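You operate a simulated robot arm through the tools that you are given. There is no shell and no other tool. Be economical: measure what you need, move in short steps, check, and stop when the job is done.

Carry out the task below with a simulated two-armed robot. There is one attempt and no reset: what you move stays moved.

JOB
Rinse the stained red funnel under the rinse tap and hang it back.
Fine: in the orange holder arm, over the drain tray; the funnel ends in its own hole, the arm aside, the neck back over the tub. Where these are worked on the way, their far stop is far enough and under half their travel is too little: holder arm, swivel neck.

Only the result counts: the job must be done as asked and must still hold three seconds after the hand-in. Knocking over, shifting, dropping, spilling or breaking anything else fails it.

ROBOT AND FRAMES
Two 7-joint arms with two-finger parallel grippers on one trunk, on a base that drives. Base frame: it is fixed to the floor where the robot stands at the start and does not move with it; the origin is under the middle of the robot, x ahead of it, y to its left, z up. Lengths are in cm, angles in rad, forces in N, time in s.
The left shoulder is at the start at [7, 17.7, 119.5], the right one opposite. With the tool pointing down near the work surface each hand reaches from about 24 to 72 cm from the robot's upright axis, wherever it stands, measured 20 degrees to its own side. Places, roughly: holder arm [60, -20, 90]; hole of the holder arm [50, -20, 80]; left funnel hole [90, 40, 110]; orange tap handle [50, -160, 100]; rinse tap [80, 10, 110]; rinse tub [60, 30, 80]; swivel neck [70, 20, 100]; tub valve handle [40, 30, 80]; yellow filler handle [70, -60, 80]. Payload 3.43 kg a hand.
Tool frame (each hand has its own): the origin (TCP) lies between the finger pads and is the grasp point; the fingertips stand 3 cm ahead of it; z points along the fingers, y is the line along which they close. Largest opening 9.4 cm; finger width 2.8, thickness 1; the body of the gripper, 5 by 9.6 cm, starts 5.5 cm behind the TCP.
Orientation is told as [roll, pitch, yaw] about the base's x, y, z axes, in that order, counted from this pose: with the fingers straight down and closing along the base's y, the tool's x points along the base's -x, its y along +y and its z along -z.

CONTROLS
- The arms move only by the tool arm_command. It takes "left_rows", "right_rows" or both (then of equal length, played together; a hand with none holds still); each is a list of rows, each an object (a shift or turn left out is 0, a gripper value left out holds the last) with "rotation": the turn, a rotation vector about the base's x, y, z in units of 60 degrees (1.0 is 60 degrees), a list of three; "offset": the shift along the base's x, y, z in units of 100 mm (1.0 is 100 mm), a list of three; "grip": the gripper command, from -1 (fully open) to 1 (shut), values between in proportion. In form: [{"rotation": [ax, ay, az], "offset": [x, y, z], "grip": grip}, ...]. A call has 1 to 20 rows; each row is the pose to reach, as a shift and turn from the pose commanded when the call began. A call with a number of a shift or a turn outside -1 to 1 is refused whole. Rows are played at 5 a second. More than 5 cm and 0.15 rad between two rows, or a gripper value outside its range, and nothing of the call is played. A pose out of reach is approached as far as the arm can. The call stops where the force on the tool passes 40 N (or 10 N more than at its start, if that is more) or the arm is blocked; 0.2 s more then pass. Each finger travels about 15.3 cm/s and halts on what it meets, pressing with about 22 N; the grip force reading is that of the motor and also rises with nothing between the fingers. The clock runs only during rows and for 0.2 s after the last one: add rows that repeat a pose to give the fingers time. It gives the time, the measured TCP pose, the force on the tool (base axes), the opening and the grip force at its end, in the units of the frame above (readings bear some noise), with the torque about the TCP (base axes, N m) and any sound that the robot's microphone picked up, and new pictures: "pictures" is both (left out), scene, wrist or none (wrist: the cameras of the hands that moved).
- Cameras (640 x 400 px; columns grow to the right, rows downward): "scene" is now at [13.56, 0.97, 151.23]; the picture's right is [0.12, -0.99, 0.00], its down [-0.57, -0.07, -0.82] and it looks along [0.82, 0.10, -0.57] (base axes); focal length 214 px, centre (320, 200). "left" rides on the left gripper at [7.6, -1.4, -10.3] in its tool frame; the picture's right is [0.18, 0.98, 0.00], its down [-0.75, 0.14, -0.64] and it looks along [-0.63, 0.12, 0.77] (tool axes); focal length 243 px, centre (320, 200). "right" rides on the right gripper at [7.6, 1.4, -10.3] in its tool frame; the picture's right is [-0.18, 0.98, 0.00], its down [-0.75, -0.14, -0.64] and it looks along [-0.63, -0.12, 0.77] (tool axes); focal length 243 px, centre (320, 200). There is no depth. A picture from a camera that has moved, and an enlarged one, comes with that camera's place and axes in the base frame and with its lens.
- slide_trunk(by): slides the trunk up (or, below 0, down) by that many cm; the arms and the scene camera ride with it, the base frame stays. It gives what a move gives, with no picture.
- base_move(legs): drives the robot by 1 to 6 legs, each [ahead, turn to the left] in cm and rad, along the robot's own axes; the way and the turn of a leg run together, so that a leg with both is an arc; at most 150 cm and 3.142 rad a leg. The arms and the cameras ride along, it lands a little off, and it stops where it bumps. It gives what a move gives, and a new picture of the scene camera.
- pan_tilt(pan, tilt): turns the head with the scene camera to pan (to the left, within 1.501 rad either way) and tilt (down, from -0.506 to 1.204), counted from straight ahead of the robot. It gives what a move gives, and a new picture of the scene camera.
- inspect(camera, box): a new picture of the part [left, top, right, bottom] of that camera's present view, enlarged. The clock stands still meanwhile.
- job_done(): hands the job in; it is judged then, once.

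Work in short steps. Places have to be worked out from the pictures, the camera data and where the tool is seen: move nearer, look again, correct. Check each grasp and each placing, and mend what went wrong. You have 120 turns and 260 pictures in all, those below and enlarged ones among them. Open the grippers and draw the arms clear of the work before you hand the job in, unless the task says otherwise; then end with one line.

The tools are called after "Request:" as name(argument=value, ...) on one line, values as JSON. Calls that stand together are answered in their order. arm_command: Moves the arms, as the interface text tells. Its arguments: {"type":"object","properties":{"left_rows":{"type":"array"},"right_rows":{"type":"array"},"pictures":{"type":"string","enum":["both","scene","wrist","none"]}},"required":[]} The other tools are called the same way: slide_trunk (by) slides the trunk up or down; base_move (legs) drives the base; pan_tilt (pan, tilt) turns the head that bears the scene camera; inspect (camera, box) takes an enlarged picture of a part of a camera's view; job_done () hands the job in.

At the start:

```text
time: 0.0
left_tool_pos: [47.3, 26.46, 141.16]
left_orientation: [0.0, -0.002, 0.004]
left_ft_force: [0.7, -0.2, 0.6]
left_ft_torque: [0.01, -0.01, 0.01]
left_grip_width: 9.39
left_grasp_force: 0.1
right_tool_pos: [35.1, -7.21, 138.55]
right_orientation: [0.001, -0.005, 0.007]
right_ft_force: [-0.1, 0.0, 0.0]
right_ft_torque: [0.01, -0.03, -0.01]
right_grip_width: 9.39
right_grasp_force: 0.2
trunk travel left (down, up): [-77.5, 6.5]
robot x, y, heading: [-0.0, -0.15, -0.0]
head pan, tilt: [0.119, 0.606]
```

scene: 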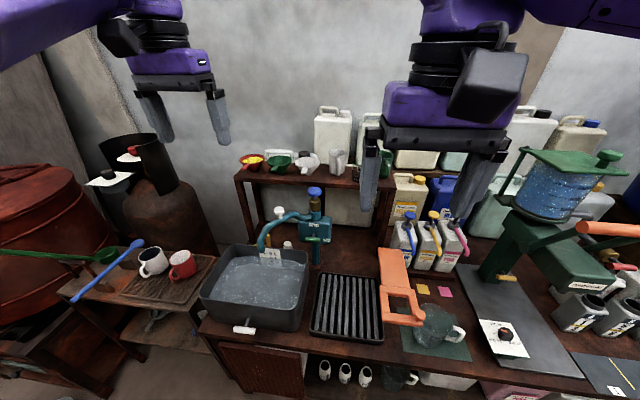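
right: 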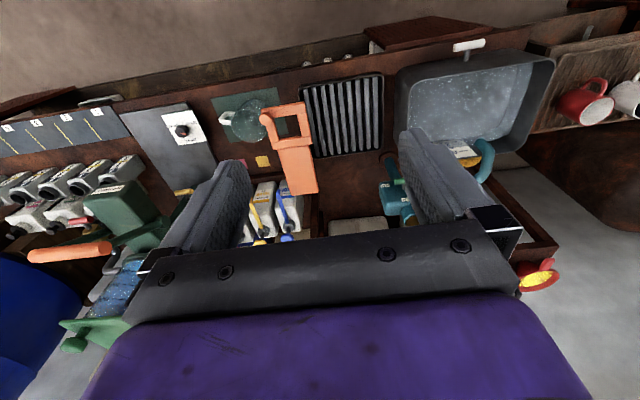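
left: 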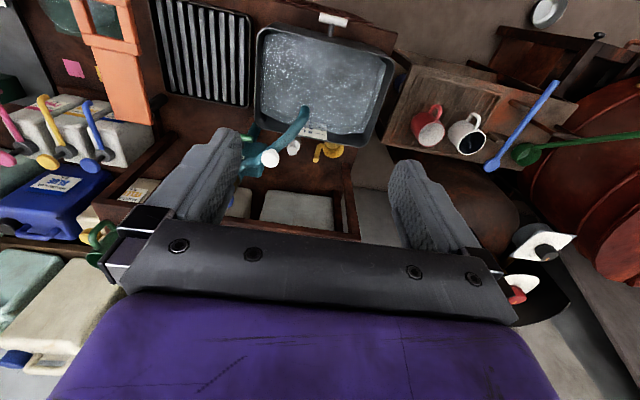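

I look closer at the funnel shelf, the tap with its neck, and the orange holder arm.

Request:
inspect(camera="scene", box=[220, 130, 400, 240])

Request:
inspect(camera="scene", box=[190, 180, 350, 340])

Request:
inspect(camera="scene", box=[300, 220, 480, 370])

```text
3.56 times, centred on (310, 185) of scene
camera zoom: at [13.56, 0.97, 151.23], right [0.12, -0.99, 0.0], down [-0.57, -0.07, -0.82], along [0.82, 0.1, -0.57], focal length 763 px, centre (356, 253)
```

zoom: 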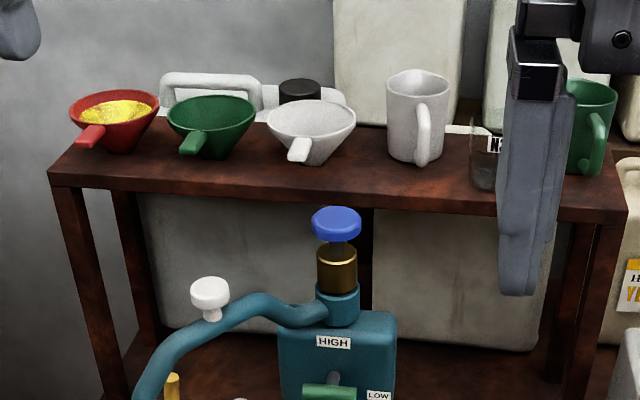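

```text
2.50 times, centred on (270, 260) of scene
camera zoom: at [13.56, 0.97, 151.23], right [0.12, -0.99, 0.0], down [-0.57, -0.07, -0.82], along [0.82, 0.1, -0.57], focal length 536 px, centre (445, 50)
```

zoom: 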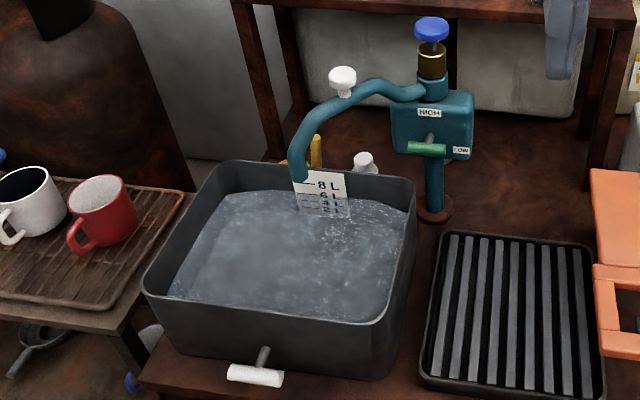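

```text
2.67 times, centred on (390, 295) of scene
camera zoom: at [13.56, 0.97, 151.23], right [0.12, -0.99, 0.0], down [-0.57, -0.07, -0.82], along [0.82, 0.1, -0.57], focal length 572 px, centre (133, -53)
```

zoom: 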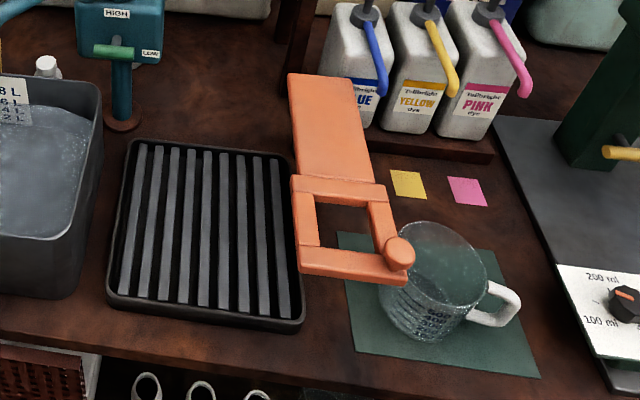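

I look in more detail at the tap head and the red funnel.

Request:
inspect(camera="scene", box=[250, 175, 340, 265])

Request:
inspect(camera="scene", box=[230, 140, 320, 190])

Request:
pan_tilt(pan=0.1, tilt=0.95)

```text
4.44 times, centred on (295, 220) of scene
camera zoom: at [13.56, 0.97, 151.23], right [0.12, -0.99, 0.0], down [-0.57, -0.07, -0.82], along [0.82, 0.1, -0.57], focal length 953 px, centre (431, 111)
```

zoom: 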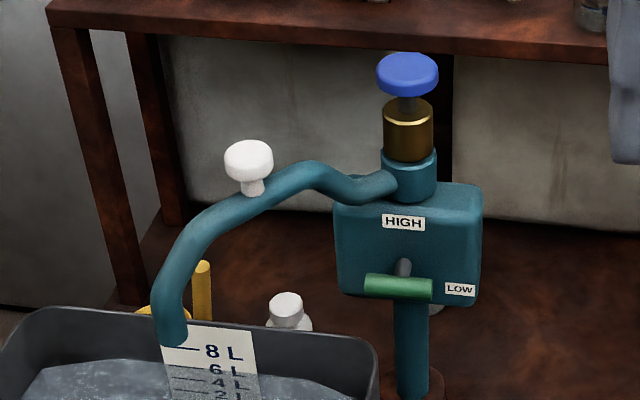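

```text
7.11 times, centred on (275, 165) of scene
camera zoom: at [13.56, 0.97, 151.23], right [0.12, -0.99, 0.0], down [-0.57, -0.07, -0.82], along [0.82, 0.1, -0.57], focal length 1525 px, centre (640, 449)
```

zoom: 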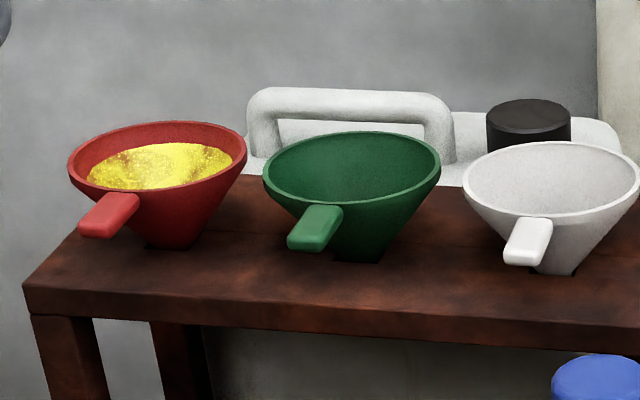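

```text
time: 0.8
left_tool_pos: [47.15, 26.47, 141.23]
left_orientation: [0.001, -0.001, 0.006]
left_ft_force: [0.4, -0.2, -0.3]
left_ft_torque: [0.04, -0.05, 0.01]
left_grip_width: 9.4
left_grasp_force: 0.0
right_tool_pos: [35.15, -7.18, 138.6]
right_orientation: [0.0, -0.002, 0.008]
right_ft_force: [-0.5, 0.8, 0.0]
right_ft_torque: [0.01, 0.0, 0.02]
right_grip_width: 9.38
right_grasp_force: 0.2
trunk travel left (down, up): [-77.5, 6.5]
robot x, y, heading: [0.03, 0.05, 0.005]
head pan, tilt: [0.099, 0.949]
camera scene: at [12.03, 0.65, 148.45], right [0.1, -1.0, 0.0], down [-0.81, -0.08, -0.58], along [0.58, 0.06, -0.81], focal length 214 px, centre (320, 200)
```

scene: 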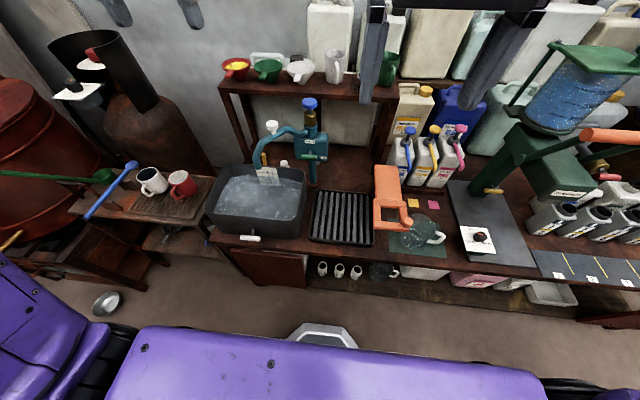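

I check how much room there is between the base and the bench before driving nearer.

Request:
pan_tilt(pan=0.0, tilt=1.2)

```text
time: 1.6
left_tool_pos: [47.13, 26.5, 141.15]
left_orientation: [-0.002, -0.001, 0.006]
left_ft_force: [-0.2, 0.2, 0.1]
left_ft_torque: [-0.02, -0.01, 0.02]
left_grip_width: 9.4
left_grasp_force: 0.1
right_tool_pos: [35.14, -7.17, 138.72]
right_orientation: [0.001, -0.002, 0.005]
right_ft_force: [0.8, -0.2, 0.2]
right_ft_torque: [-0.02, -0.03, 0.02]
right_grip_width: 9.4
right_grasp_force: 0.0
trunk travel left (down, up): [-77.5, 6.5]
robot x, y, heading: [0.05, 0.11, -0.001]
head pan, tilt: [0.0, 1.201]
camera scene: at [10.39, -0.07, 146.82], right [0.0, -1.0, 0.0], down [-0.93, 0.0, -0.36], along [0.36, 0.0, -0.93], focal length 214 px, centre (320, 200)
```

scene: 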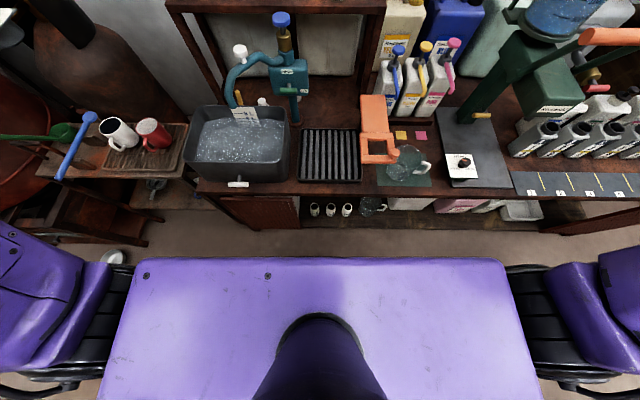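

The bench edge is at about x=39 and the base front at about x=25, so I drive 7 cm ahead for reach and tilt the head back up.

Request:
base_move(legs=[[7, 0]])

Request:
pan_tilt(pan=0.0, tilt=0.8)

```text
time: 2.6
left_tool_pos: [52.65, 26.45, 141.86]
left_orientation: [0.001, -0.012, 0.004]
left_ft_force: [-0.8, 0.7, 0.3]
left_ft_torque: [0.0, -0.08, 0.0]
left_grip_width: 9.41
left_grasp_force: 0.1
right_tool_pos: [40.62, -7.08, 139.04]
right_orientation: [0.003, -0.017, 0.007]
right_ft_force: [-1.2, -1.0, 0.5]
right_ft_torque: [-0.01, -0.08, 0.01]
right_grip_width: 9.44
right_grasp_force: 0.0
trunk travel left (down, up): [-77.5, 6.5]
robot x, y, heading: [6.91, 0.44, 0.001]
head pan, tilt: [0.0, 1.201]
camera scene: at [15.84, -0.11, 146.94], right [0.0, -1.0, 0.0], down [-0.93, 0.0, -0.37], along [0.37, 0.0, -0.93], focal length 214 px, centre (320, 200)
```

scene: 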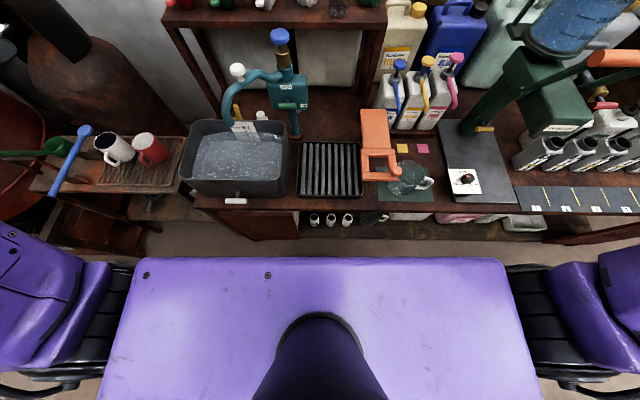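

```text
time: 3.5
left_tool_pos: [54.5, 26.48, 141.1]
left_orientation: [-0.002, -0.002, 0.002]
left_ft_force: [0.3, 0.3, 0.2]
left_ft_torque: [0.0, 0.03, -0.04]
left_grip_width: 9.39
left_grasp_force: 0.1
right_tool_pos: [42.29, -7.16, 138.61]
right_orientation: [0.0, -0.001, 0.006]
right_ft_force: [0.4, -0.4, 0.8]
right_ft_torque: [0.03, -0.01, -0.01]
right_grip_width: 9.42
right_grasp_force: 0.0
trunk travel left (down, up): [-77.5, 6.5]
robot x, y, heading: [7.11, -0.01, -0.001]
head pan, tilt: [0.0, 0.799]
camera scene: at [20.12, -0.08, 149.55], right [0.0, -1.0, 0.0], down [-0.72, 0.0, -0.69], along [0.69, 0.0, -0.72], focal length 214 px, centre (320, 200)
```

scene: 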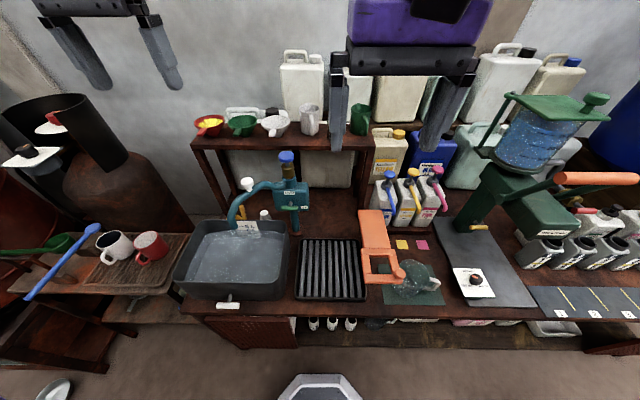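

The hands are high, so I lower the trunk 20 cm for the bench work, then take the right hand near the holder arm's knob.

Request:
slide_trunk(by=-18)

Request:
arm_command(right_rows=[{"offset": [0, -0.4, 0]}, {"offset": [0, -0.8, 0]}, {"offset": [0, -1.0, -0.1], "rotation": [0, 0, 0]}, {"offset": [0, -1.0, -0.1]}])

```text
time: 5.5
left_tool_pos: [54.03, 26.4, 123.29]
left_orientation: [-0.001, -0.004, 0.003]
left_ft_force: [-0.1, 0.7, -0.7]
left_ft_torque: [0.05, -0.02, -0.01]
left_grip_width: 9.39
left_grasp_force: 0.1
right_tool_pos: [41.92, -7.14, 120.69]
right_orientation: [0.0, -0.006, 0.006]
right_ft_force: [-0.4, -0.2, 0.1]
right_ft_torque: [-0.02, -0.01, -0.02]
right_grip_width: 9.4
right_grasp_force: 0.0
trunk travel left (down, up): [-59.5, 24.5]
robot x, y, heading: [6.66, -0.02, 0.004]
head pan, tilt: [0.0, 0.799]
```

```text
time: 6.5
left_tool_pos: [54.0, 26.48, 123.22]
left_orientation: [-0.001, -0.003, 0.003]
left_ft_force: [0.3, 0.2, -0.3]
left_ft_torque: [0.01, 0.01, 0.01]
left_grip_width: 9.4
left_grasp_force: 0.1
right_tool_pos: [41.84, -17.11, 119.69]
right_orientation: [0.0, -0.005, 0.007]
right_ft_force: [-0.3, 0.0, -0.2]
right_ft_torque: [0.01, -0.03, -0.03]
right_grip_width: 9.41
right_grasp_force: 0.0
trunk travel left (down, up): [-59.5, 24.5]
robot x, y, heading: [7.02, 0.07, 0.0]
head pan, tilt: [0.0, 0.799]
camera scene: at [19.77, -0.08, 131.59], right [0.0, -1.0, 0.0], down [-0.72, 0.0, -0.7], along [0.7, 0.0, -0.72], focal length 214 px, centre (320, 200)
camera right: at [34.33, -15.77, 129.8], right [0.18, 0.98, 0.0], down [0.75, -0.14, 0.65], along [0.64, -0.11, -0.76], focal length 243 px, centre (320, 200)
```

scene: 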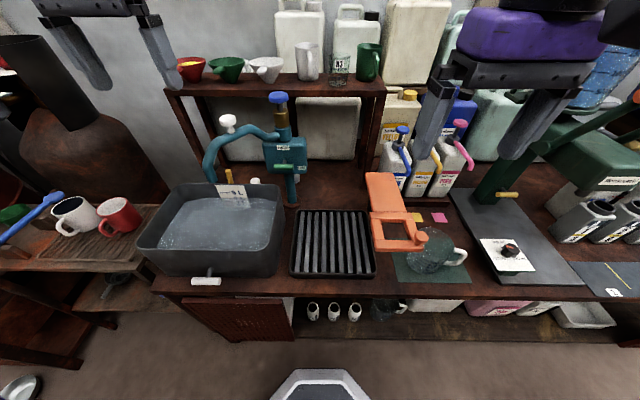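
right: 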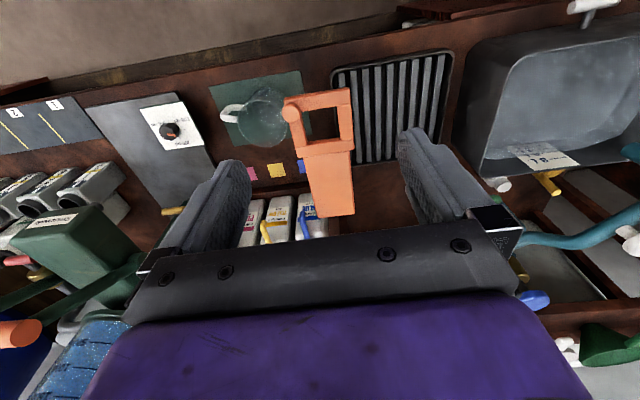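

I judge the knob at about [47.9, -22.9, 90.8]; I look closer to see the clearance to the glass jug.

Request:
inspect(camera="right", box=[200, 60, 380, 230])

Request:
inspect(camera="scene", box=[350, 150, 490, 290])

```text
2.35 times, centred on (290, 145) of right
camera zoom: at [34.33, -15.77, 129.8], right [0.18, 0.98, 0.0], down [0.75, -0.14, 0.65], along [0.64, -0.11, -0.76], focal length 571 px, centre (391, 329)
```

zoom: 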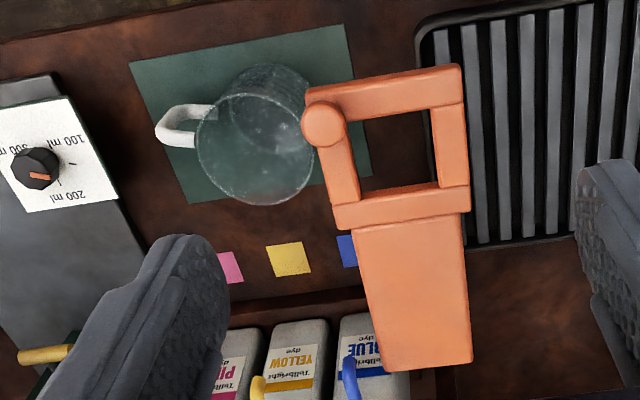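

```text
2.86 times, centred on (420, 220) of scene
camera zoom: at [19.77, -0.08, 131.59], right [0.0, -1.0, 0.0], down [-0.72, 0.0, -0.7], along [0.7, 0.0, -0.72], focal length 613 px, centre (34, 143)
```

zoom: 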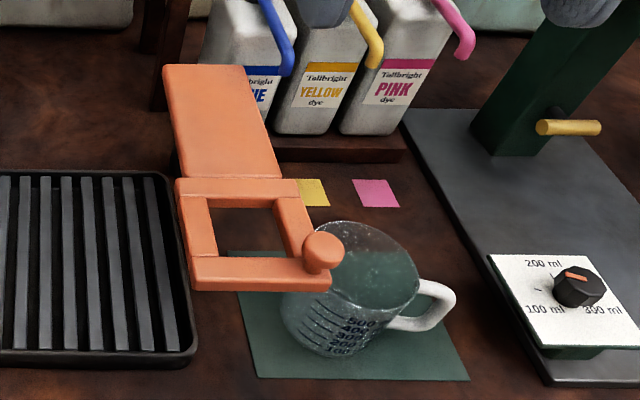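

The jug's rim is about z 83 and well below; I move over the knob with the fingers half open, then look.

Request:
arm_command(right_rows=[{"offset": [0.3, -0.29, -0.2], "grip": -0.3}, {"offset": [0.6, -0.58, -0.4]}, {"offset": [0.6, -0.58, -0.8]}, {"offset": [0.6, -0.58, -1.0]}], pictures="none")

Request:
arm_command(right_rows=[{"offset": [0, 0, -0.4]}, {"offset": [0, 0, -0.9]}, {"offset": [0, 0, -1.0]}, {"offset": [0, 0, -1.0]}])

```text
time: 7.5
left_tool_pos: [54.06, 26.3, 123.26]
left_orientation: [0.0, -0.003, 0.002]
left_ft_force: [-0.3, 0.0, 0.4]
left_ft_torque: [0.01, -0.04, -0.03]
left_grip_width: 9.4
left_grasp_force: 0.1
right_tool_pos: [48.06, -23.0, 109.67]
right_orientation: [0.002, -0.005, 0.008]
right_ft_force: [0.3, -0.3, -0.7]
right_ft_torque: [-0.02, 0.01, 0.01]
right_grip_width: 6.14
right_grasp_force: 0.1
trunk travel left (down, up): [-59.5, 24.5]
robot x, y, heading: [7.04, 0.2, -0.002]
head pan, tilt: [0.0, 0.799]
```

```text
time: 8.5
left_tool_pos: [54.14, 26.47, 123.35]
left_orientation: [-0.001, -0.005, 0.005]
left_ft_force: [-0.1, 0.1, -0.2]
left_ft_torque: [0.02, 0.01, -0.01]
left_grip_width: 9.42
left_grasp_force: 0.0
right_tool_pos: [48.11, -23.01, 99.77]
right_orientation: [0.002, -0.002, 0.005]
right_ft_force: [-0.3, -0.2, 0.3]
right_ft_torque: [0.0, -0.03, -0.04]
right_grip_width: 6.11
right_grasp_force: 0.0
trunk travel left (down, up): [-59.5, 24.5]
robot x, y, heading: [6.87, 0.08, -0.002]
head pan, tilt: [0.0, 0.799]
camera scene: at [19.8, -0.12, 131.59], right [0.0, -1.0, 0.0], down [-0.72, 0.0, -0.7], along [0.7, 0.0, -0.72], focal length 214 px, centre (320, 200)
camera right: at [40.54, -21.64, 109.76], right [0.18, 0.98, 0.0], down [0.75, -0.14, 0.64], along [0.64, -0.11, -0.76], focal length 243 px, centre (320, 200)
```

scene: 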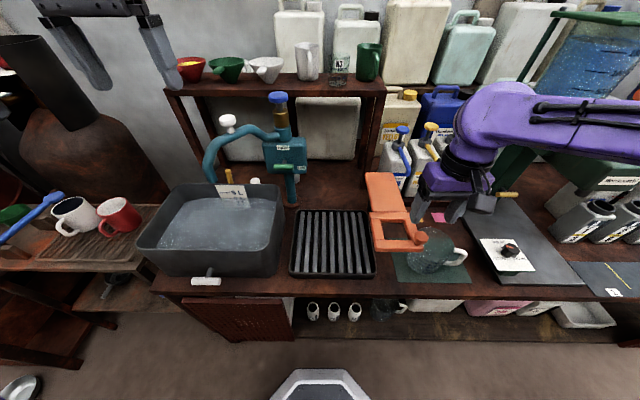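
right: 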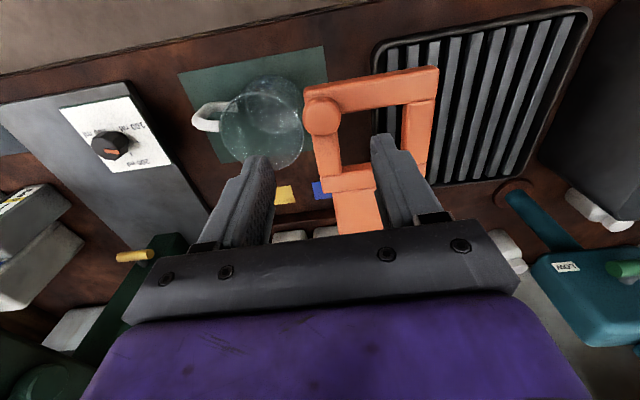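

The knob lies right under the tool. I go down 7.3 cm and then close on it.

Request:
arm_command(right_rows=[{"offset": [-0.03, 0, -0.3]}, {"offset": [-0.03, 0, -0.55]}, {"offset": [-0.03, 0, -0.73]}, {"offset": [-0.03, 0, -0.73]}])

```text
time: 9.5
left_tool_pos: [53.99, 26.35, 123.24]
left_orientation: [0.0, -0.003, 0.004]
left_ft_force: [-0.3, 0.3, 0.1]
left_ft_torque: [0.0, -0.01, 0.01]
left_grip_width: 9.39
left_grasp_force: 0.0
right_tool_pos: [47.82, -23.09, 92.24]
right_orientation: [0.002, -0.005, 0.008]
right_ft_force: [-0.5, -0.4, 0.0]
right_ft_torque: [0.01, 0.02, -0.01]
right_grip_width: 6.11
right_grasp_force: 0.1
trunk travel left (down, up): [-59.5, 24.5]
robot x, y, heading: [6.32, -0.09, -0.002]
head pan, tilt: [0.0, 0.799]
camera scene: at [19.77, -0.14, 131.59], right [0.0, -1.0, 0.0], down [-0.72, 0.0, -0.7], along [0.7, 0.0, -0.72], focal length 214 px, centre (320, 200)
camera right: at [40.27, -21.64, 102.42], right [0.18, 0.98, 0.0], down [0.75, -0.14, 0.65], along [0.64, -0.11, -0.76], focal length 243 px, centre (320, 200)
```

scene: 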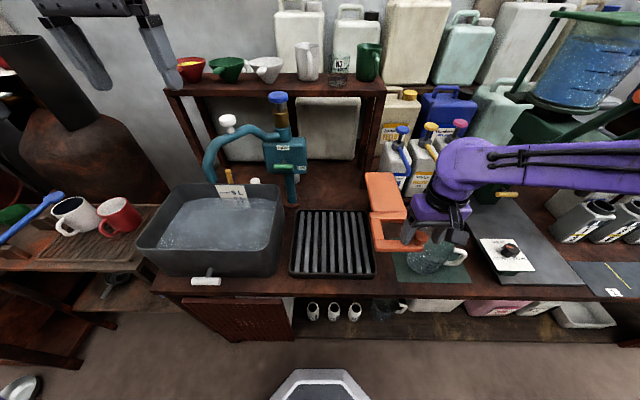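
right: 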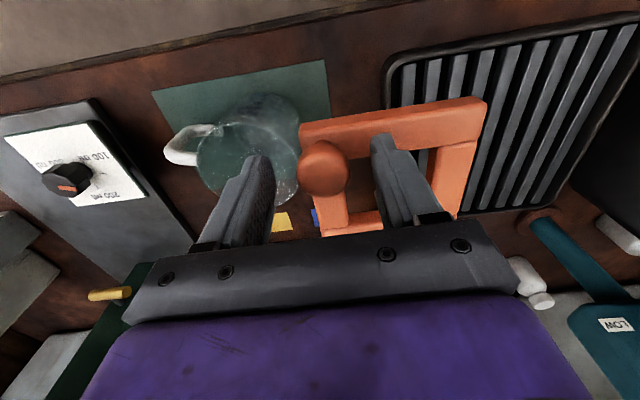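

The knob sits between the pads, near their tips; I close on it.

Request:
arm_command(right_rows=[{"offset": [0, 0, -0.04], "grip": 0.2}, {"offset": [0, 0, -0.04], "grip": 1}, {"offset": [0, 0, -0.04], "grip": 1}, {"offset": [0, 0, -0.04], "grip": 1}], pictures="wrist")

```text
time: 10.5
left_tool_pos: [54.04, 26.46, 123.21]
left_orientation: [-0.002, -0.003, 0.005]
left_ft_force: [0.5, -0.6, -0.2]
left_ft_torque: [0.01, -0.01, -0.01]
left_grip_width: 9.4
left_grasp_force: 0.1
right_tool_pos: [47.82, -22.85, 91.99]
right_orientation: [0.001, -0.004, 0.009]
right_ft_force: [-0.6, 7.2, -0.8]
right_ft_torque: [-0.12, -0.38, 0.18]
right_grip_width: 2.96
right_grasp_force: 45.1
trunk travel left (down, up): [-59.5, 24.5]
robot x, y, heading: [6.95, -0.17, -0.002]
head pan, tilt: [0.0, 0.799]
camera right: at [40.24, -21.43, 102.07], right [0.18, 0.98, 0.0], down [0.75, -0.14, 0.65], along [0.64, -0.11, -0.76], focal length 243 px, centre (320, 200)
```

right: 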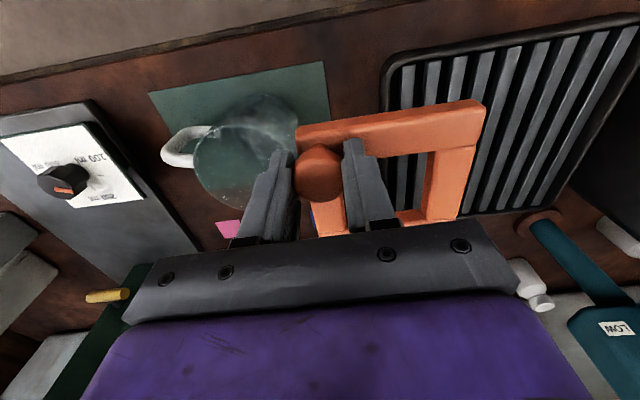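

The knob is held (2.96 cm). I start swinging the arm toward the tray along an arc around its far-end pivot near [70, -19].

Request:
arm_command(right_rows=[{"offset": [-0.01, 0.1, 0]}, {"offset": [-0.02, 0.2, 0]}, {"offset": [-0.03, 0.3, 0]}, {"offset": [-0.03, 0.4, 0]}, {"offset": [-0.02, 0.5, 0]}, {"offset": [-0.02, 0.6, 0]}, {"offset": [-0.01, 0.7, 0]}, {"offset": [0.0, 0.8, 0]}])

```text
time: 12.3
left_tool_pos: [54.19, 26.45, 123.28]
left_orientation: [-0.002, -0.004, 0.003]
left_ft_force: [-0.1, 0.8, 0.2]
left_ft_torque: [-0.01, 0.03, 0.01]
left_grip_width: 9.39
left_grasp_force: 0.2
right_tool_pos: [47.75, -15.08, 91.96]
right_orientation: [-0.001, -0.004, 0.006]
right_ft_force: [-0.1, -2.8, -3.4]
right_ft_torque: [-0.16, 0.06, -0.8]
right_grip_width: 2.9
right_grasp_force: 44.7
trunk travel left (down, up): [-59.5, 24.5]
robot x, y, heading: [6.97, 0.03, -0.002]
head pan, tilt: [0.0, 0.799]
camera scene: at [19.81, -0.11, 131.58], right [0.0, -1.0, 0.0], down [-0.72, 0.0, -0.7], along [0.7, 0.0, -0.72], focal length 214 px, centre (320, 200)
camera right: at [40.07, -13.66, 102.08], right [0.18, 0.98, 0.0], down [0.75, -0.14, 0.64], along [0.63, -0.11, -0.76], focal length 243 px, centre (320, 200)
```

scene: 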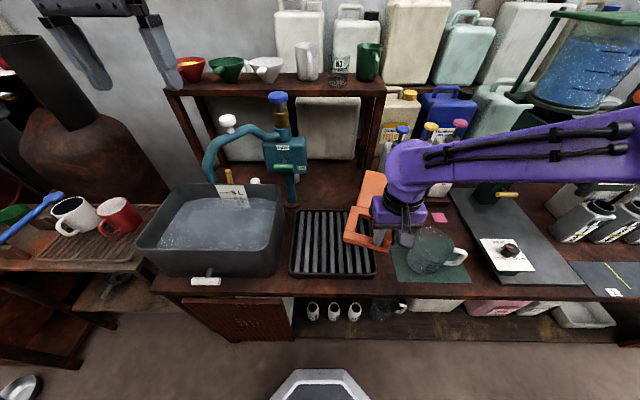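
right: 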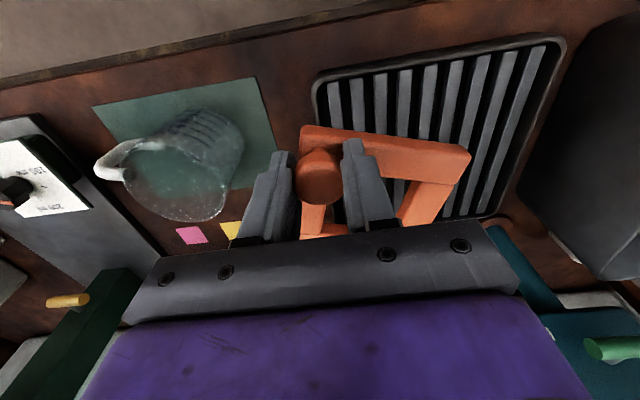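

Swing goes smoothly with little force; I follow the arc further, turning the hand along.

Request:
arm_command(right_rows=[{"offset": [0.024, 0.115, 0], "rotation": [0, 0, -0.05]}, {"offset": [0.053, 0.23, 0], "rotation": [0, 0, -0.1]}, {"offset": [0.089, 0.34, 0], "rotation": [0, 0, -0.15]}, {"offset": [0.13, 0.45, 0], "rotation": [0, 0, -0.2]}, {"offset": [0.177, 0.56, 0], "rotation": [0, 0, -0.25]}, {"offset": [0.23, 0.665, 0], "rotation": [0, 0, -0.3]}, {"offset": [0.287, 0.77, 0], "rotation": [0, 0, -0.35]}, {"offset": [0.35, 0.87, 0], "rotation": [0, 0, -0.4]}])

```text
time: 14.1
left_tool_pos: [53.85, 26.75, 123.24]
left_orientation: [-0.002, -0.005, 0.006]
left_ft_force: [-0.3, -0.7, -0.3]
left_ft_torque: [0.01, 0.0, 0.02]
left_grip_width: 9.41
left_grasp_force: 0.1
right_tool_pos: [50.91, -5.95, 91.93]
right_orientation: [-0.001, -0.004, -0.411]
right_ft_force: [-23.5, 11.2, -22.0]
right_ft_torque: [0.14, 0.19, -0.33]
right_grip_width: 2.91
right_grasp_force: 45.3
trunk travel left (down, up): [-59.5, 24.5]
robot x, y, heading: [6.88, 0.21, 0.003]
head pan, tilt: [0.0, 0.799]
camera scene: at [19.57, 0.2, 131.6], right [0.0, -1.0, 0.0], down [-0.72, 0.0, -0.7], along [0.7, 0.0, -0.72], focal length 214 px, centre (320, 200)
camera right: at [44.62, -1.54, 102.11], right [0.56, 0.83, 0.0], down [0.63, -0.43, 0.64], along [0.53, -0.36, -0.76], focal length 243 px, centre (320, 200)
```

scene: 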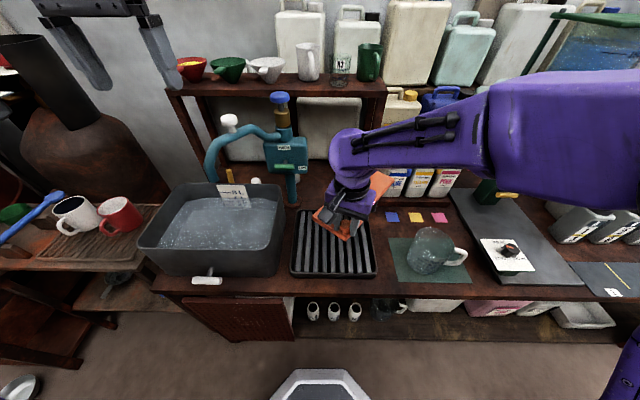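
right: 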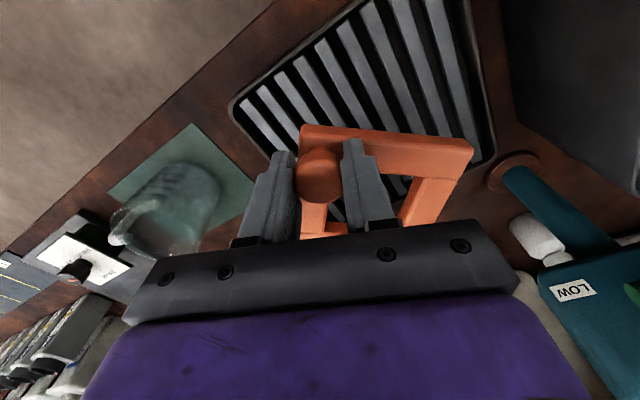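

The side force is radial (true radius is larger, pivot near [74, -19]), so I correct the arc and go on toward the stop.

Request:
arm_command(right_rows=[{"offset": [-0.025, 0.06, 0]}, {"offset": [0.035, 0.16, 0], "rotation": [0, 0, -0.04]}, {"offset": [0.1, 0.255, 0], "rotation": [0, 0, -0.08]}, {"offset": [0.17, 0.35, 0], "rotation": [0, 0, -0.12]}, {"offset": [0.24, 0.44, 0], "rotation": [0, 0, -0.16]}, {"offset": [0.32, 0.525, 0], "rotation": [0, 0, -0.2]}, {"offset": [0.396, 0.61, 0], "rotation": [0, 0, -0.25]}])

```text
time: 15.2
left_tool_pos: [53.7, 26.06, 123.58]
left_orientation: [0.001, -0.007, 0.001]
left_ft_force: [0.4, 0.0, -0.7]
left_ft_torque: [-0.06, -0.01, -0.01]
left_grip_width: 9.4
left_grasp_force: 0.0
right_tool_pos: [52.61, -3.52, 91.98]
right_orientation: [-0.021, -0.009, -0.549]
right_ft_force: [-17.1, -35.1, 13.0]
right_ft_torque: [0.75, 1.01, 0.19]
right_grip_width: 2.91
right_grasp_force: 45.0
trunk travel left (down, up): [-59.5, 24.5]
robot x, y, heading: [6.82, 0.2, -0.011]
head pan, tilt: [0.0, 0.799]
stopped in row 5 (right hand): the force on the tool passed its limit at 49 N (the readings are from after the stop); the commanded pose is now the measured one
camera scene: at [19.34, -0.53, 131.7], right [-0.01, -1.0, 0.0], down [-0.71, 0.01, -0.7], along [0.7, 0.0, -0.71], focal length 214 px, centre (320, 200)
camera right: at [47.0, 1.86, 102.05], right [0.67, 0.74, -0.02], down [0.57, -0.5, 0.65], along [0.47, -0.45, -0.76], focal length 243 px, centre (320, 200)
```

scene: 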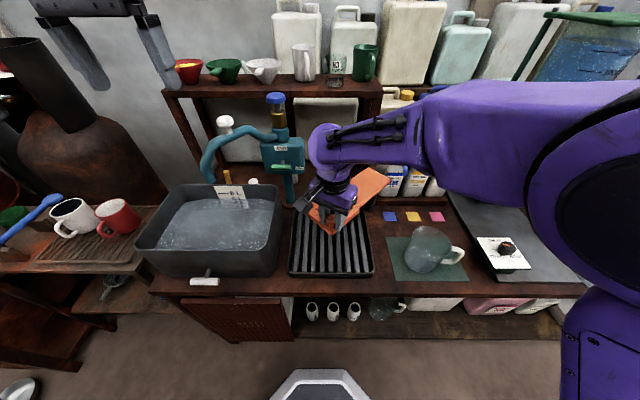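
right: 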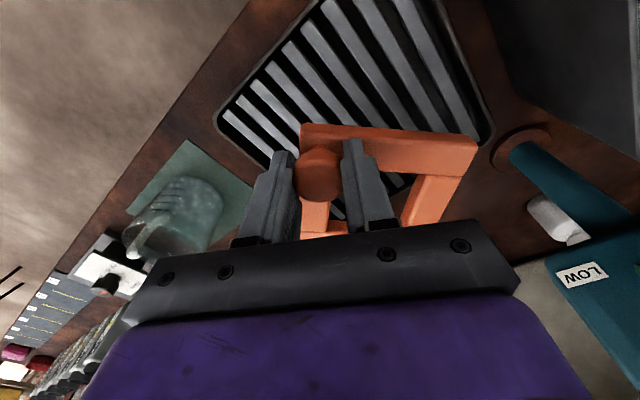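

The force is now along the swing, so it is at its far stop over the tray. I release, rise and take the right hand back to its side.

Request:
arm_command(right_rows=[{"offset": [0, 0, 0], "grip": 0.1}, {"offset": [0, 0, 0], "grip": -0.2}, {"offset": [0, 0, 0.2]}, {"offset": [0, 0, 0.6]}, {"offset": [0, 0, 1.0]}], pictures="none")

Request:
arm_command(right_rows=[{"offset": [-0.2, -0.2, 0.3], "rotation": [0, 0, 0.14]}, {"offset": [-0.5, -0.5, 0.5], "rotation": [0, 0, 0.28]}, {"offset": [-0.7, -0.9, 0.8], "rotation": [0, 0, 0.42]}, {"offset": [-0.7, -1.0, 0.9], "rotation": [0, 0, 0.52]}])

```text
time: 16.4
left_tool_pos: [54.01, 26.31, 123.32]
left_orientation: [-0.001, -0.005, 0.003]
left_ft_force: [0.3, -0.8, -0.5]
left_ft_torque: [0.0, -0.03, -0.05]
left_grip_width: 9.41
left_grasp_force: 0.1
right_tool_pos: [52.97, -3.11, 101.9]
right_orientation: [-0.014, -0.007, -0.55]
right_ft_force: [0.7, -0.6, 0.0]
right_ft_torque: [0.02, 0.03, 0.0]
right_grip_width: 5.66
right_grasp_force: 0.0
trunk travel left (down, up): [-59.5, 24.5]
robot x, y, heading: [6.97, -0.07, -0.004]
head pan, tilt: [0.0, 0.799]
```

```text
refused: row 3 steps farther than a row can; nothing moved
```

Just the step was too long; I repeat with shorter steps.

Request:
arm_command(right_rows=[{"offset": [-0.15, -0.2, 0.25], "rotation": [0, 0, 0.13]}, {"offset": [-0.35, -0.5, 0.45], "rotation": [0, 0, 0.26]}, {"offset": [-0.55, -0.8, 0.65], "rotation": [0, 0, 0.39]}, {"offset": [-0.7, -1.0, 0.9], "rotation": [0, 0, 0.52]}])

```text
time: 17.4
left_tool_pos: [53.97, 26.3, 123.35]
left_orientation: [0.003, -0.005, 0.003]
left_ft_force: [-0.5, -0.9, 0.2]
left_ft_torque: [0.0, -0.01, 0.0]
left_grip_width: 9.4
left_grasp_force: 0.0
right_tool_pos: [45.83, -13.05, 110.78]
right_orientation: [-0.014, -0.008, -0.004]
right_ft_force: [-0.1, 0.7, -0.3]
right_ft_torque: [-0.01, -0.01, 0.0]
right_grip_width: 5.64
right_grasp_force: 0.1
trunk travel left (down, up): [-59.5, 24.5]
robot x, y, heading: [7.15, 0.39, -0.006]
head pan, tilt: [0.0, 0.799]
camera scene: at [19.65, -0.23, 131.6], right [0.0, -1.0, 0.0], down [-0.72, 0.0, -0.7], along [0.7, 0.0, -0.72], focal length 214 px, centre (320, 200)
camera right: at [38.25, -11.46, 120.98], right [0.19, 0.98, -0.01], down [0.75, -0.13, 0.65], along [0.64, -0.13, -0.76], focal length 243 px, centre (320, 200)
```

scene: 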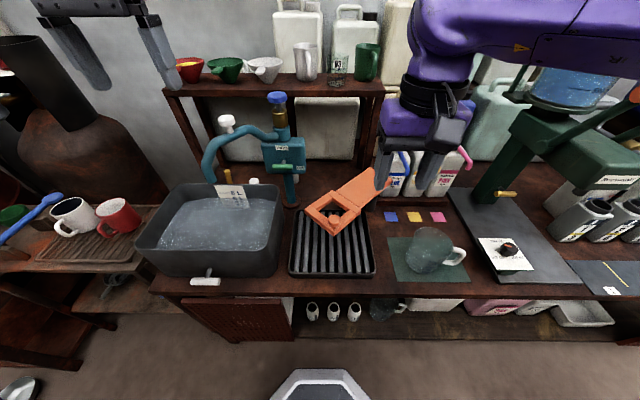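
right: 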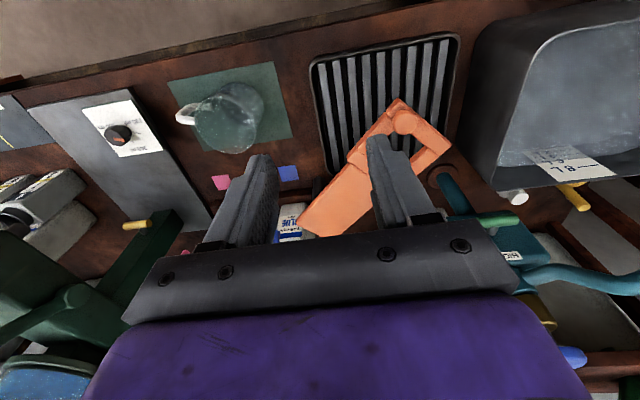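

The holder is over the tray. Now I turn the left hand forward-down (60°) and bring it before the red funnel to look.

Request:
arm_command(left_rows=[{"offset": [0.0, 0.15, 0.05], "rotation": [0, -0.13, 0]}, {"offset": [0.0, 0.3, 0.05], "rotation": [0, -0.26, 0]}, {"offset": [0.1, 0.5, 0.05], "rotation": [0, -0.39, 0]}, {"offset": [0.2, 0.7, 0.05], "rotation": [0, -0.52, 0]}, {"offset": [0.4, 0.9, 0.05], "rotation": [0, -0.65, 0]}, {"offset": [0.6, 1.0, 0.05], "rotation": [0, -0.78, 0]}, {"offset": [0.8, 1.0, 0.05], "rotation": [0, -0.91, 0]}, {"offset": [1.0, 1.0, 0.05], "rotation": [0, -1.0, 0]}, {"offset": [1.0, 1.0, 0.05], "rotation": [0, -1.0, 0]}], right_rows=[{"offset": [0, -0.1, 0]}, {"offset": [0, -0.3, 0]}, {"offset": [0, -0.5, 0]}, {"offset": [0, -0.7, 0]}, {"offset": [0, -0.9, 0]}, {"offset": [0, -1.0, 0]}, {"offset": [0, -1.0, 0.2]}, {"offset": [0, -1.0, 0.4]}, {"offset": [0, -1.0, 0.5]}])

```text
time: 19.4
left_tool_pos: [71.01, 37.19, 125.43]
left_orientation: [-0.004, -1.052, 0.003]
left_ft_force: [-0.2, -0.8, 0.3]
left_ft_torque: [0.0, 0.01, 0.02]
left_grip_width: 9.4
left_grasp_force: 0.1
left hand out of reach, approached as far as the arm can: row 2, 3, 4, 5, 6, 7, 8, 9
right_tool_pos: [45.97, -22.97, 115.71]
right_orientation: [-0.013, -0.004, -0.007]
right_ft_force: [0.2, -0.7, 0.7]
right_ft_torque: [0.0, 0.01, 0.01]
right_grip_width: 5.64
right_grasp_force: 0.1
trunk travel left (down, up): [-59.5, 24.5]
robot x, y, heading: [6.96, -0.06, -0.004]
head pan, tilt: [0.0, 0.799]
camera scene: at [19.72, -0.18, 131.6], right [0.0, -1.0, 0.0], down [-0.72, 0.0, -0.7], along [0.7, 0.0, -0.72], focal length 214 px, centre (320, 200)
camera right: at [38.45, -21.41, 125.86], right [0.19, 0.98, -0.01], down [0.75, -0.14, 0.65], along [0.63, -0.13, -0.76], focal length 243 px, centre (320, 200)
camera left: at [58.43, 35.64, 123.86], right [-0.09, 0.98, -0.16], down [-0.18, 0.14, 0.97], along [0.98, 0.12, 0.17], focal length 243 px, centre (320, 200)
```

scene: 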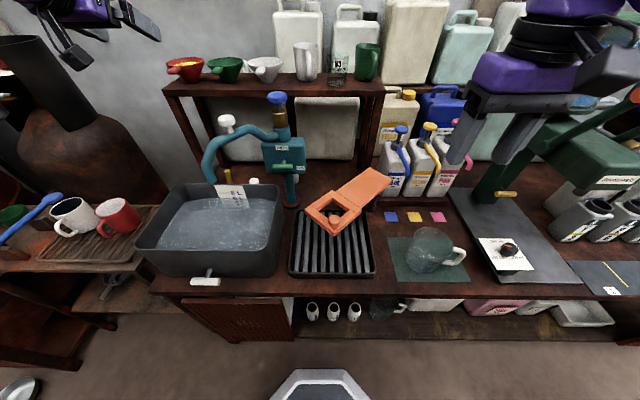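
right: 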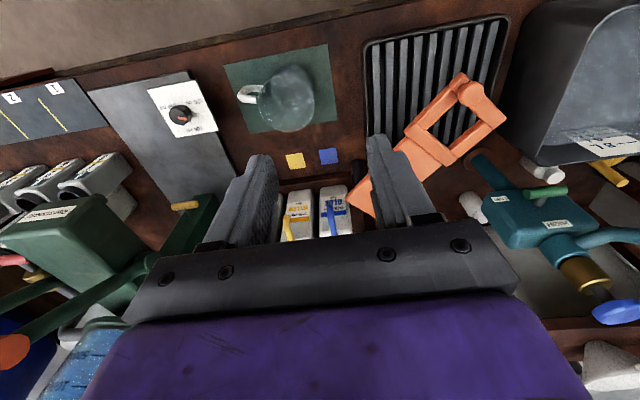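
left: 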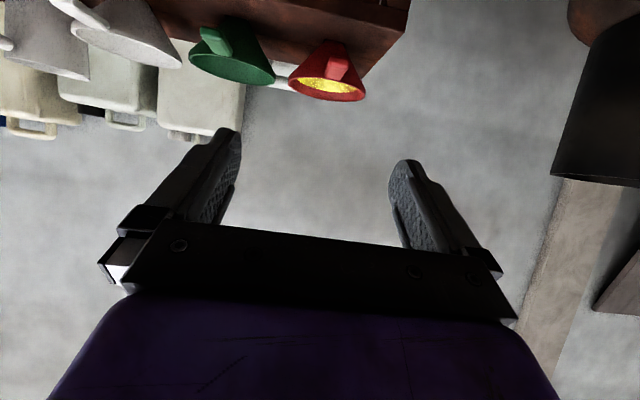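

I zoom the left view on the red funnel and its handle.

Request:
inspect(camera="left", box=[270, 20, 390, 110])

Request:
inspect(camera="scene", box=[150, 40, 240, 100])

```text
4.44 times, centred on (330, 65) of left
camera zoom: at [58.43, 35.64, 123.86], right [-0.09, 0.98, -0.16], down [-0.18, 0.14, 0.97], along [0.98, 0.12, 0.17], focal length 1078 px, centre (276, 800)
```

zoom: 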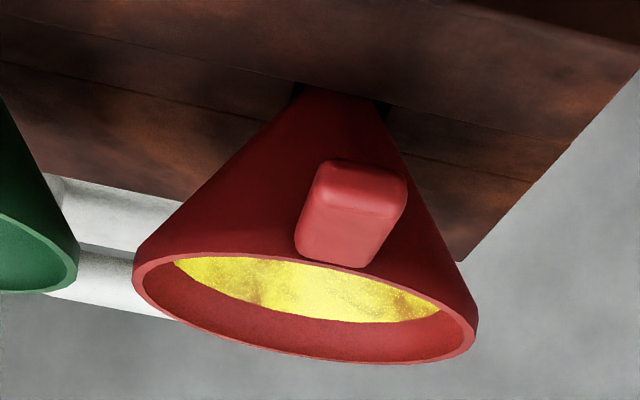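

```text
6.67 times, centred on (195, 70) of scene
camera zoom: at [19.72, -0.18, 131.6], right [0.0, -1.0, 0.0], down [-0.72, 0.0, -0.7], along [0.7, 0.0, -0.72], focal length 1430 px, centre (1153, 1067)
```

zoom: 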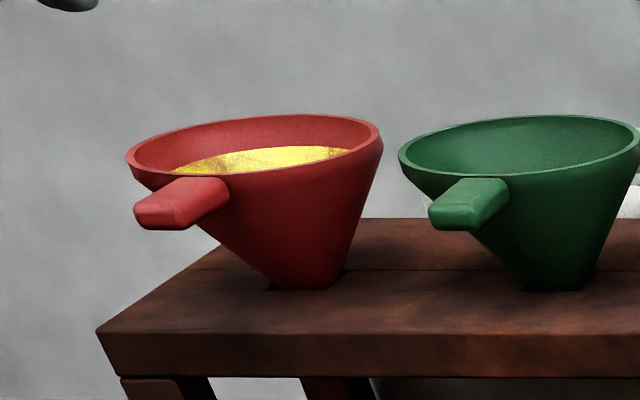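

Funnel: rim centre ≈ [90.6, 38.1, 115.4], handle along -x from x≈82 to 86.5 at z≈114.4. A small test move tells whether the commanded pose is the measured one.

Request:
arm_command(left_rows=[{"offset": [0.25, 0.05, 0]}, {"offset": [0.5, 0.1, 0]}, {"offset": [0.5, 0.1, 0]}], pictures="wrist")

```text
time: 20.2
left_tool_pos: [76.36, 38.19, 125.4]
left_orientation: [-0.003, -1.051, 0.003]
left_ft_force: [-0.3, 0.8, 0.5]
left_ft_torque: [-0.01, 0.02, 0.03]
left_grip_width: 9.41
left_grasp_force: 0.2
right_tool_pos: [45.94, -23.02, 115.7]
right_orientation: [-0.013, -0.006, -0.004]
right_ft_force: [0.6, 0.5, 0.1]
right_ft_torque: [0.01, -0.03, 0.0]
right_grip_width: 5.63
right_grasp_force: 0.1
trunk travel left (down, up): [-59.5, 24.5]
robot x, y, heading: [6.78, 0.07, -0.006]
head pan, tilt: [0.0, 0.799]
camera left: at [63.65, 36.71, 123.76], right [-0.09, 0.98, -0.16], down [-0.18, 0.14, 0.97], along [0.98, 0.12, 0.17], focal length 243 px, centre (320, 200)
```

left: 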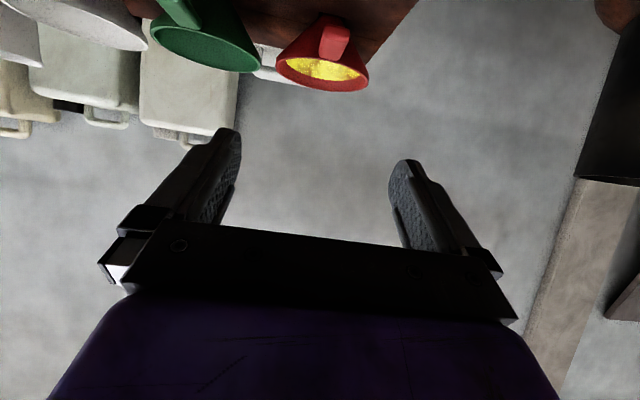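

Prediction and picture agree. I descend to the approach line and then advance along the tool axis over the handle, with fingers at 7 cm.

Request:
arm_command(left_rows=[{"offset": [0, 0, -0.35], "grip": -0.49}, {"offset": [0, 0, -0.66]}, {"offset": [0, 0, -0.66]}], pictures="wrist")

```text
time: 21.0
left_tool_pos: [76.46, 38.09, 118.84]
left_orientation: [-0.001, -1.053, 0.004]
left_ft_force: [0.5, -0.3, 0.1]
left_ft_torque: [-0.04, -0.01, -0.01]
left_grip_width: 7.0
left_grasp_force: 0.0
right_tool_pos: [46.01, -22.85, 115.76]
right_orientation: [-0.014, -0.005, -0.005]
right_ft_force: [-1.2, 0.7, 0.7]
right_ft_torque: [0.01, 0.0, -0.01]
right_grip_width: 5.64
right_grasp_force: 0.0
trunk travel left (down, up): [-59.5, 24.5]
robot x, y, heading: [7.11, -0.12, -0.003]
head pan, tilt: [0.0, 0.799]
camera left: at [63.82, 36.71, 117.22], right [-0.09, 0.98, -0.16], down [-0.18, 0.14, 0.97], along [0.98, 0.12, 0.17], focal length 243 px, centre (320, 200)
```

left: 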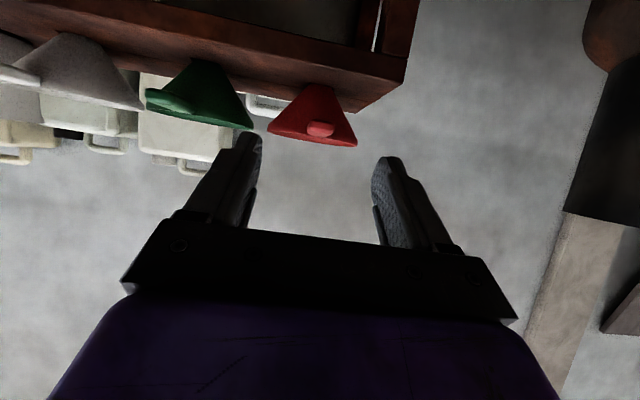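

Handle tip seen about where predicted (z slightly higher). I advance along the tool axis.

Request:
arm_command(left_rows=[{"offset": [0.2, 0, -0.11]}, {"offset": [0.4, 0, -0.22]}, {"offset": [0.57, -0.01, -0.32]}, {"offset": [0.57, -0.01, -0.32]}])

Request:
inspect(camera="scene", box=[130, 20, 250, 100])

```text
time: 22.0
left_tool_pos: [81.94, 38.07, 115.63]
left_orientation: [-0.002, -1.052, 0.002]
left_ft_force: [-0.5, -0.6, -0.6]
left_ft_torque: [0.01, 0.0, 0.0]
left_grip_width: 7.01
left_grasp_force: 0.1
right_tool_pos: [46.06, -23.16, 115.71]
right_orientation: [-0.014, -0.006, -0.005]
right_ft_force: [0.1, -0.7, -0.3]
right_ft_torque: [0.01, -0.01, -0.03]
right_grip_width: 5.64
right_grasp_force: 0.1
trunk travel left (down, up): [-59.5, 24.5]
robot x, y, heading: [7.07, -0.2, -0.007]
head pan, tilt: [0.0, 0.799]
camera scene: at [19.71, -0.15, 131.6], right [0.0, -1.0, 0.0], down [-0.72, 0.0, -0.7], along [0.7, 0.0, -0.72], focal length 214 px, centre (320, 200)
camera left: at [69.33, 36.63, 114.08], right [-0.09, 0.98, -0.16], down [-0.18, 0.14, 0.97], along [0.98, 0.12, 0.17], focal length 243 px, centre (320, 200)
```

scene: 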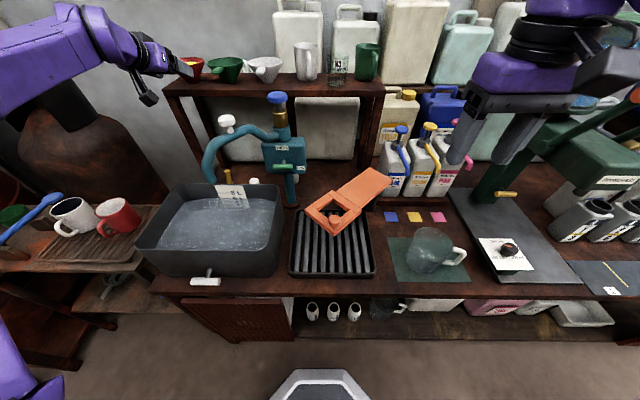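
left: 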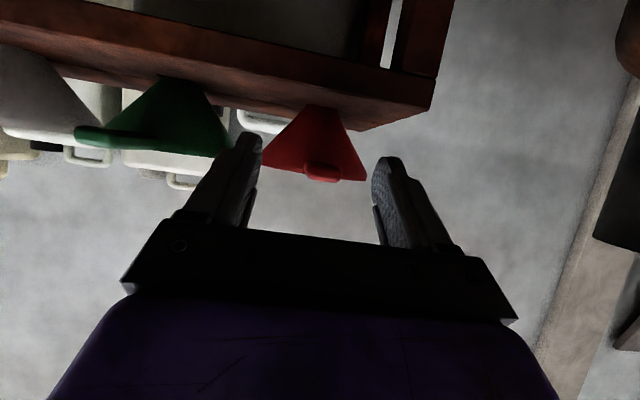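

```text
5.00 times, centred on (190, 60) of scene
camera zoom: at [19.71, -0.15, 131.6], right [0.0, -1.0, 0.0], down [-0.72, 0.0, -0.7], along [0.7, 0.0, -0.72], focal length 1072 px, centre (970, 900)
```

zoom: 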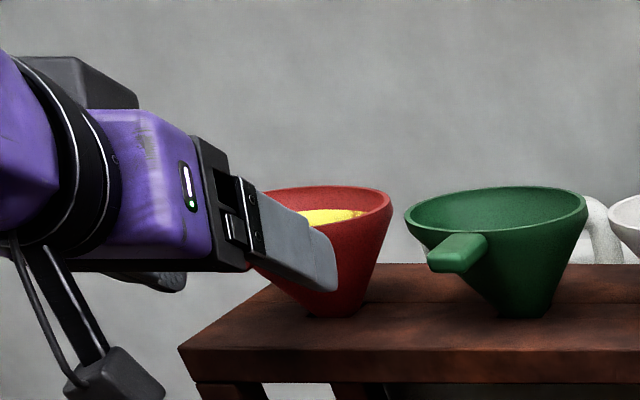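

The handle lies between the pads at the right height; I close.

Request:
arm_command(left_rows=[{"grip": 0.2}, {"grip": 0.6}, {"grip": 1}, {"grip": 1}], pictures="wrist")

Request:
inspect(camera="scene", box=[130, 20, 250, 100])

```text
time: 23.0
left_tool_pos: [82.08, 38.16, 115.56]
left_orientation: [-0.004, -1.05, 0.003]
left_ft_force: [-0.5, 1.0, -0.5]
left_ft_torque: [0.01, 0.02, 0.04]
left_grip_width: 1.9
left_grasp_force: 21.7
right_tool_pos: [46.05, -23.03, 115.84]
right_orientation: [-0.014, -0.004, -0.006]
right_ft_force: [-0.2, 0.4, -0.1]
right_ft_torque: [0.0, 0.06, 0.02]
right_grip_width: 5.64
right_grasp_force: 0.1
trunk travel left (down, up): [-59.5, 24.5]
robot x, y, heading: [6.87, 0.33, -0.007]
head pan, tilt: [0.0, 0.799]
camera left: at [69.37, 36.63, 114.05], right [-0.09, 0.98, -0.16], down [-0.18, 0.14, 0.97], along [0.98, 0.12, 0.17], focal length 243 px, centre (320, 200)
```

left: 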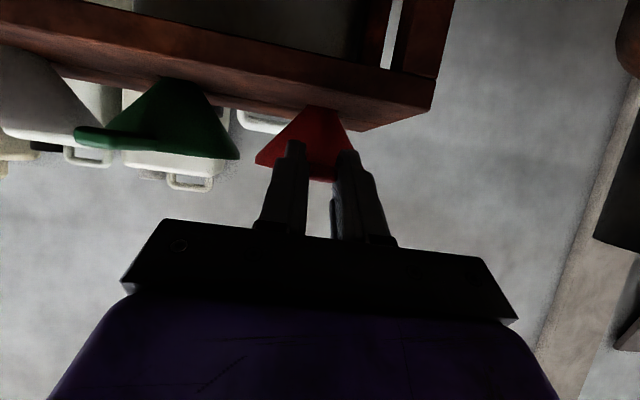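

```text
5.00 times, centred on (190, 60) of scene
camera zoom: at [19.77, -0.14, 131.59], right [0.0, -1.0, 0.0], down [-0.72, 0.0, -0.7], along [0.7, 0.0, -0.72], focal length 1072 px, centre (970, 900)
```

zoom: 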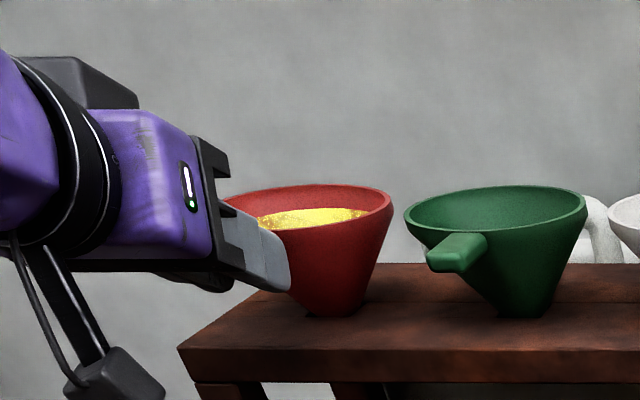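

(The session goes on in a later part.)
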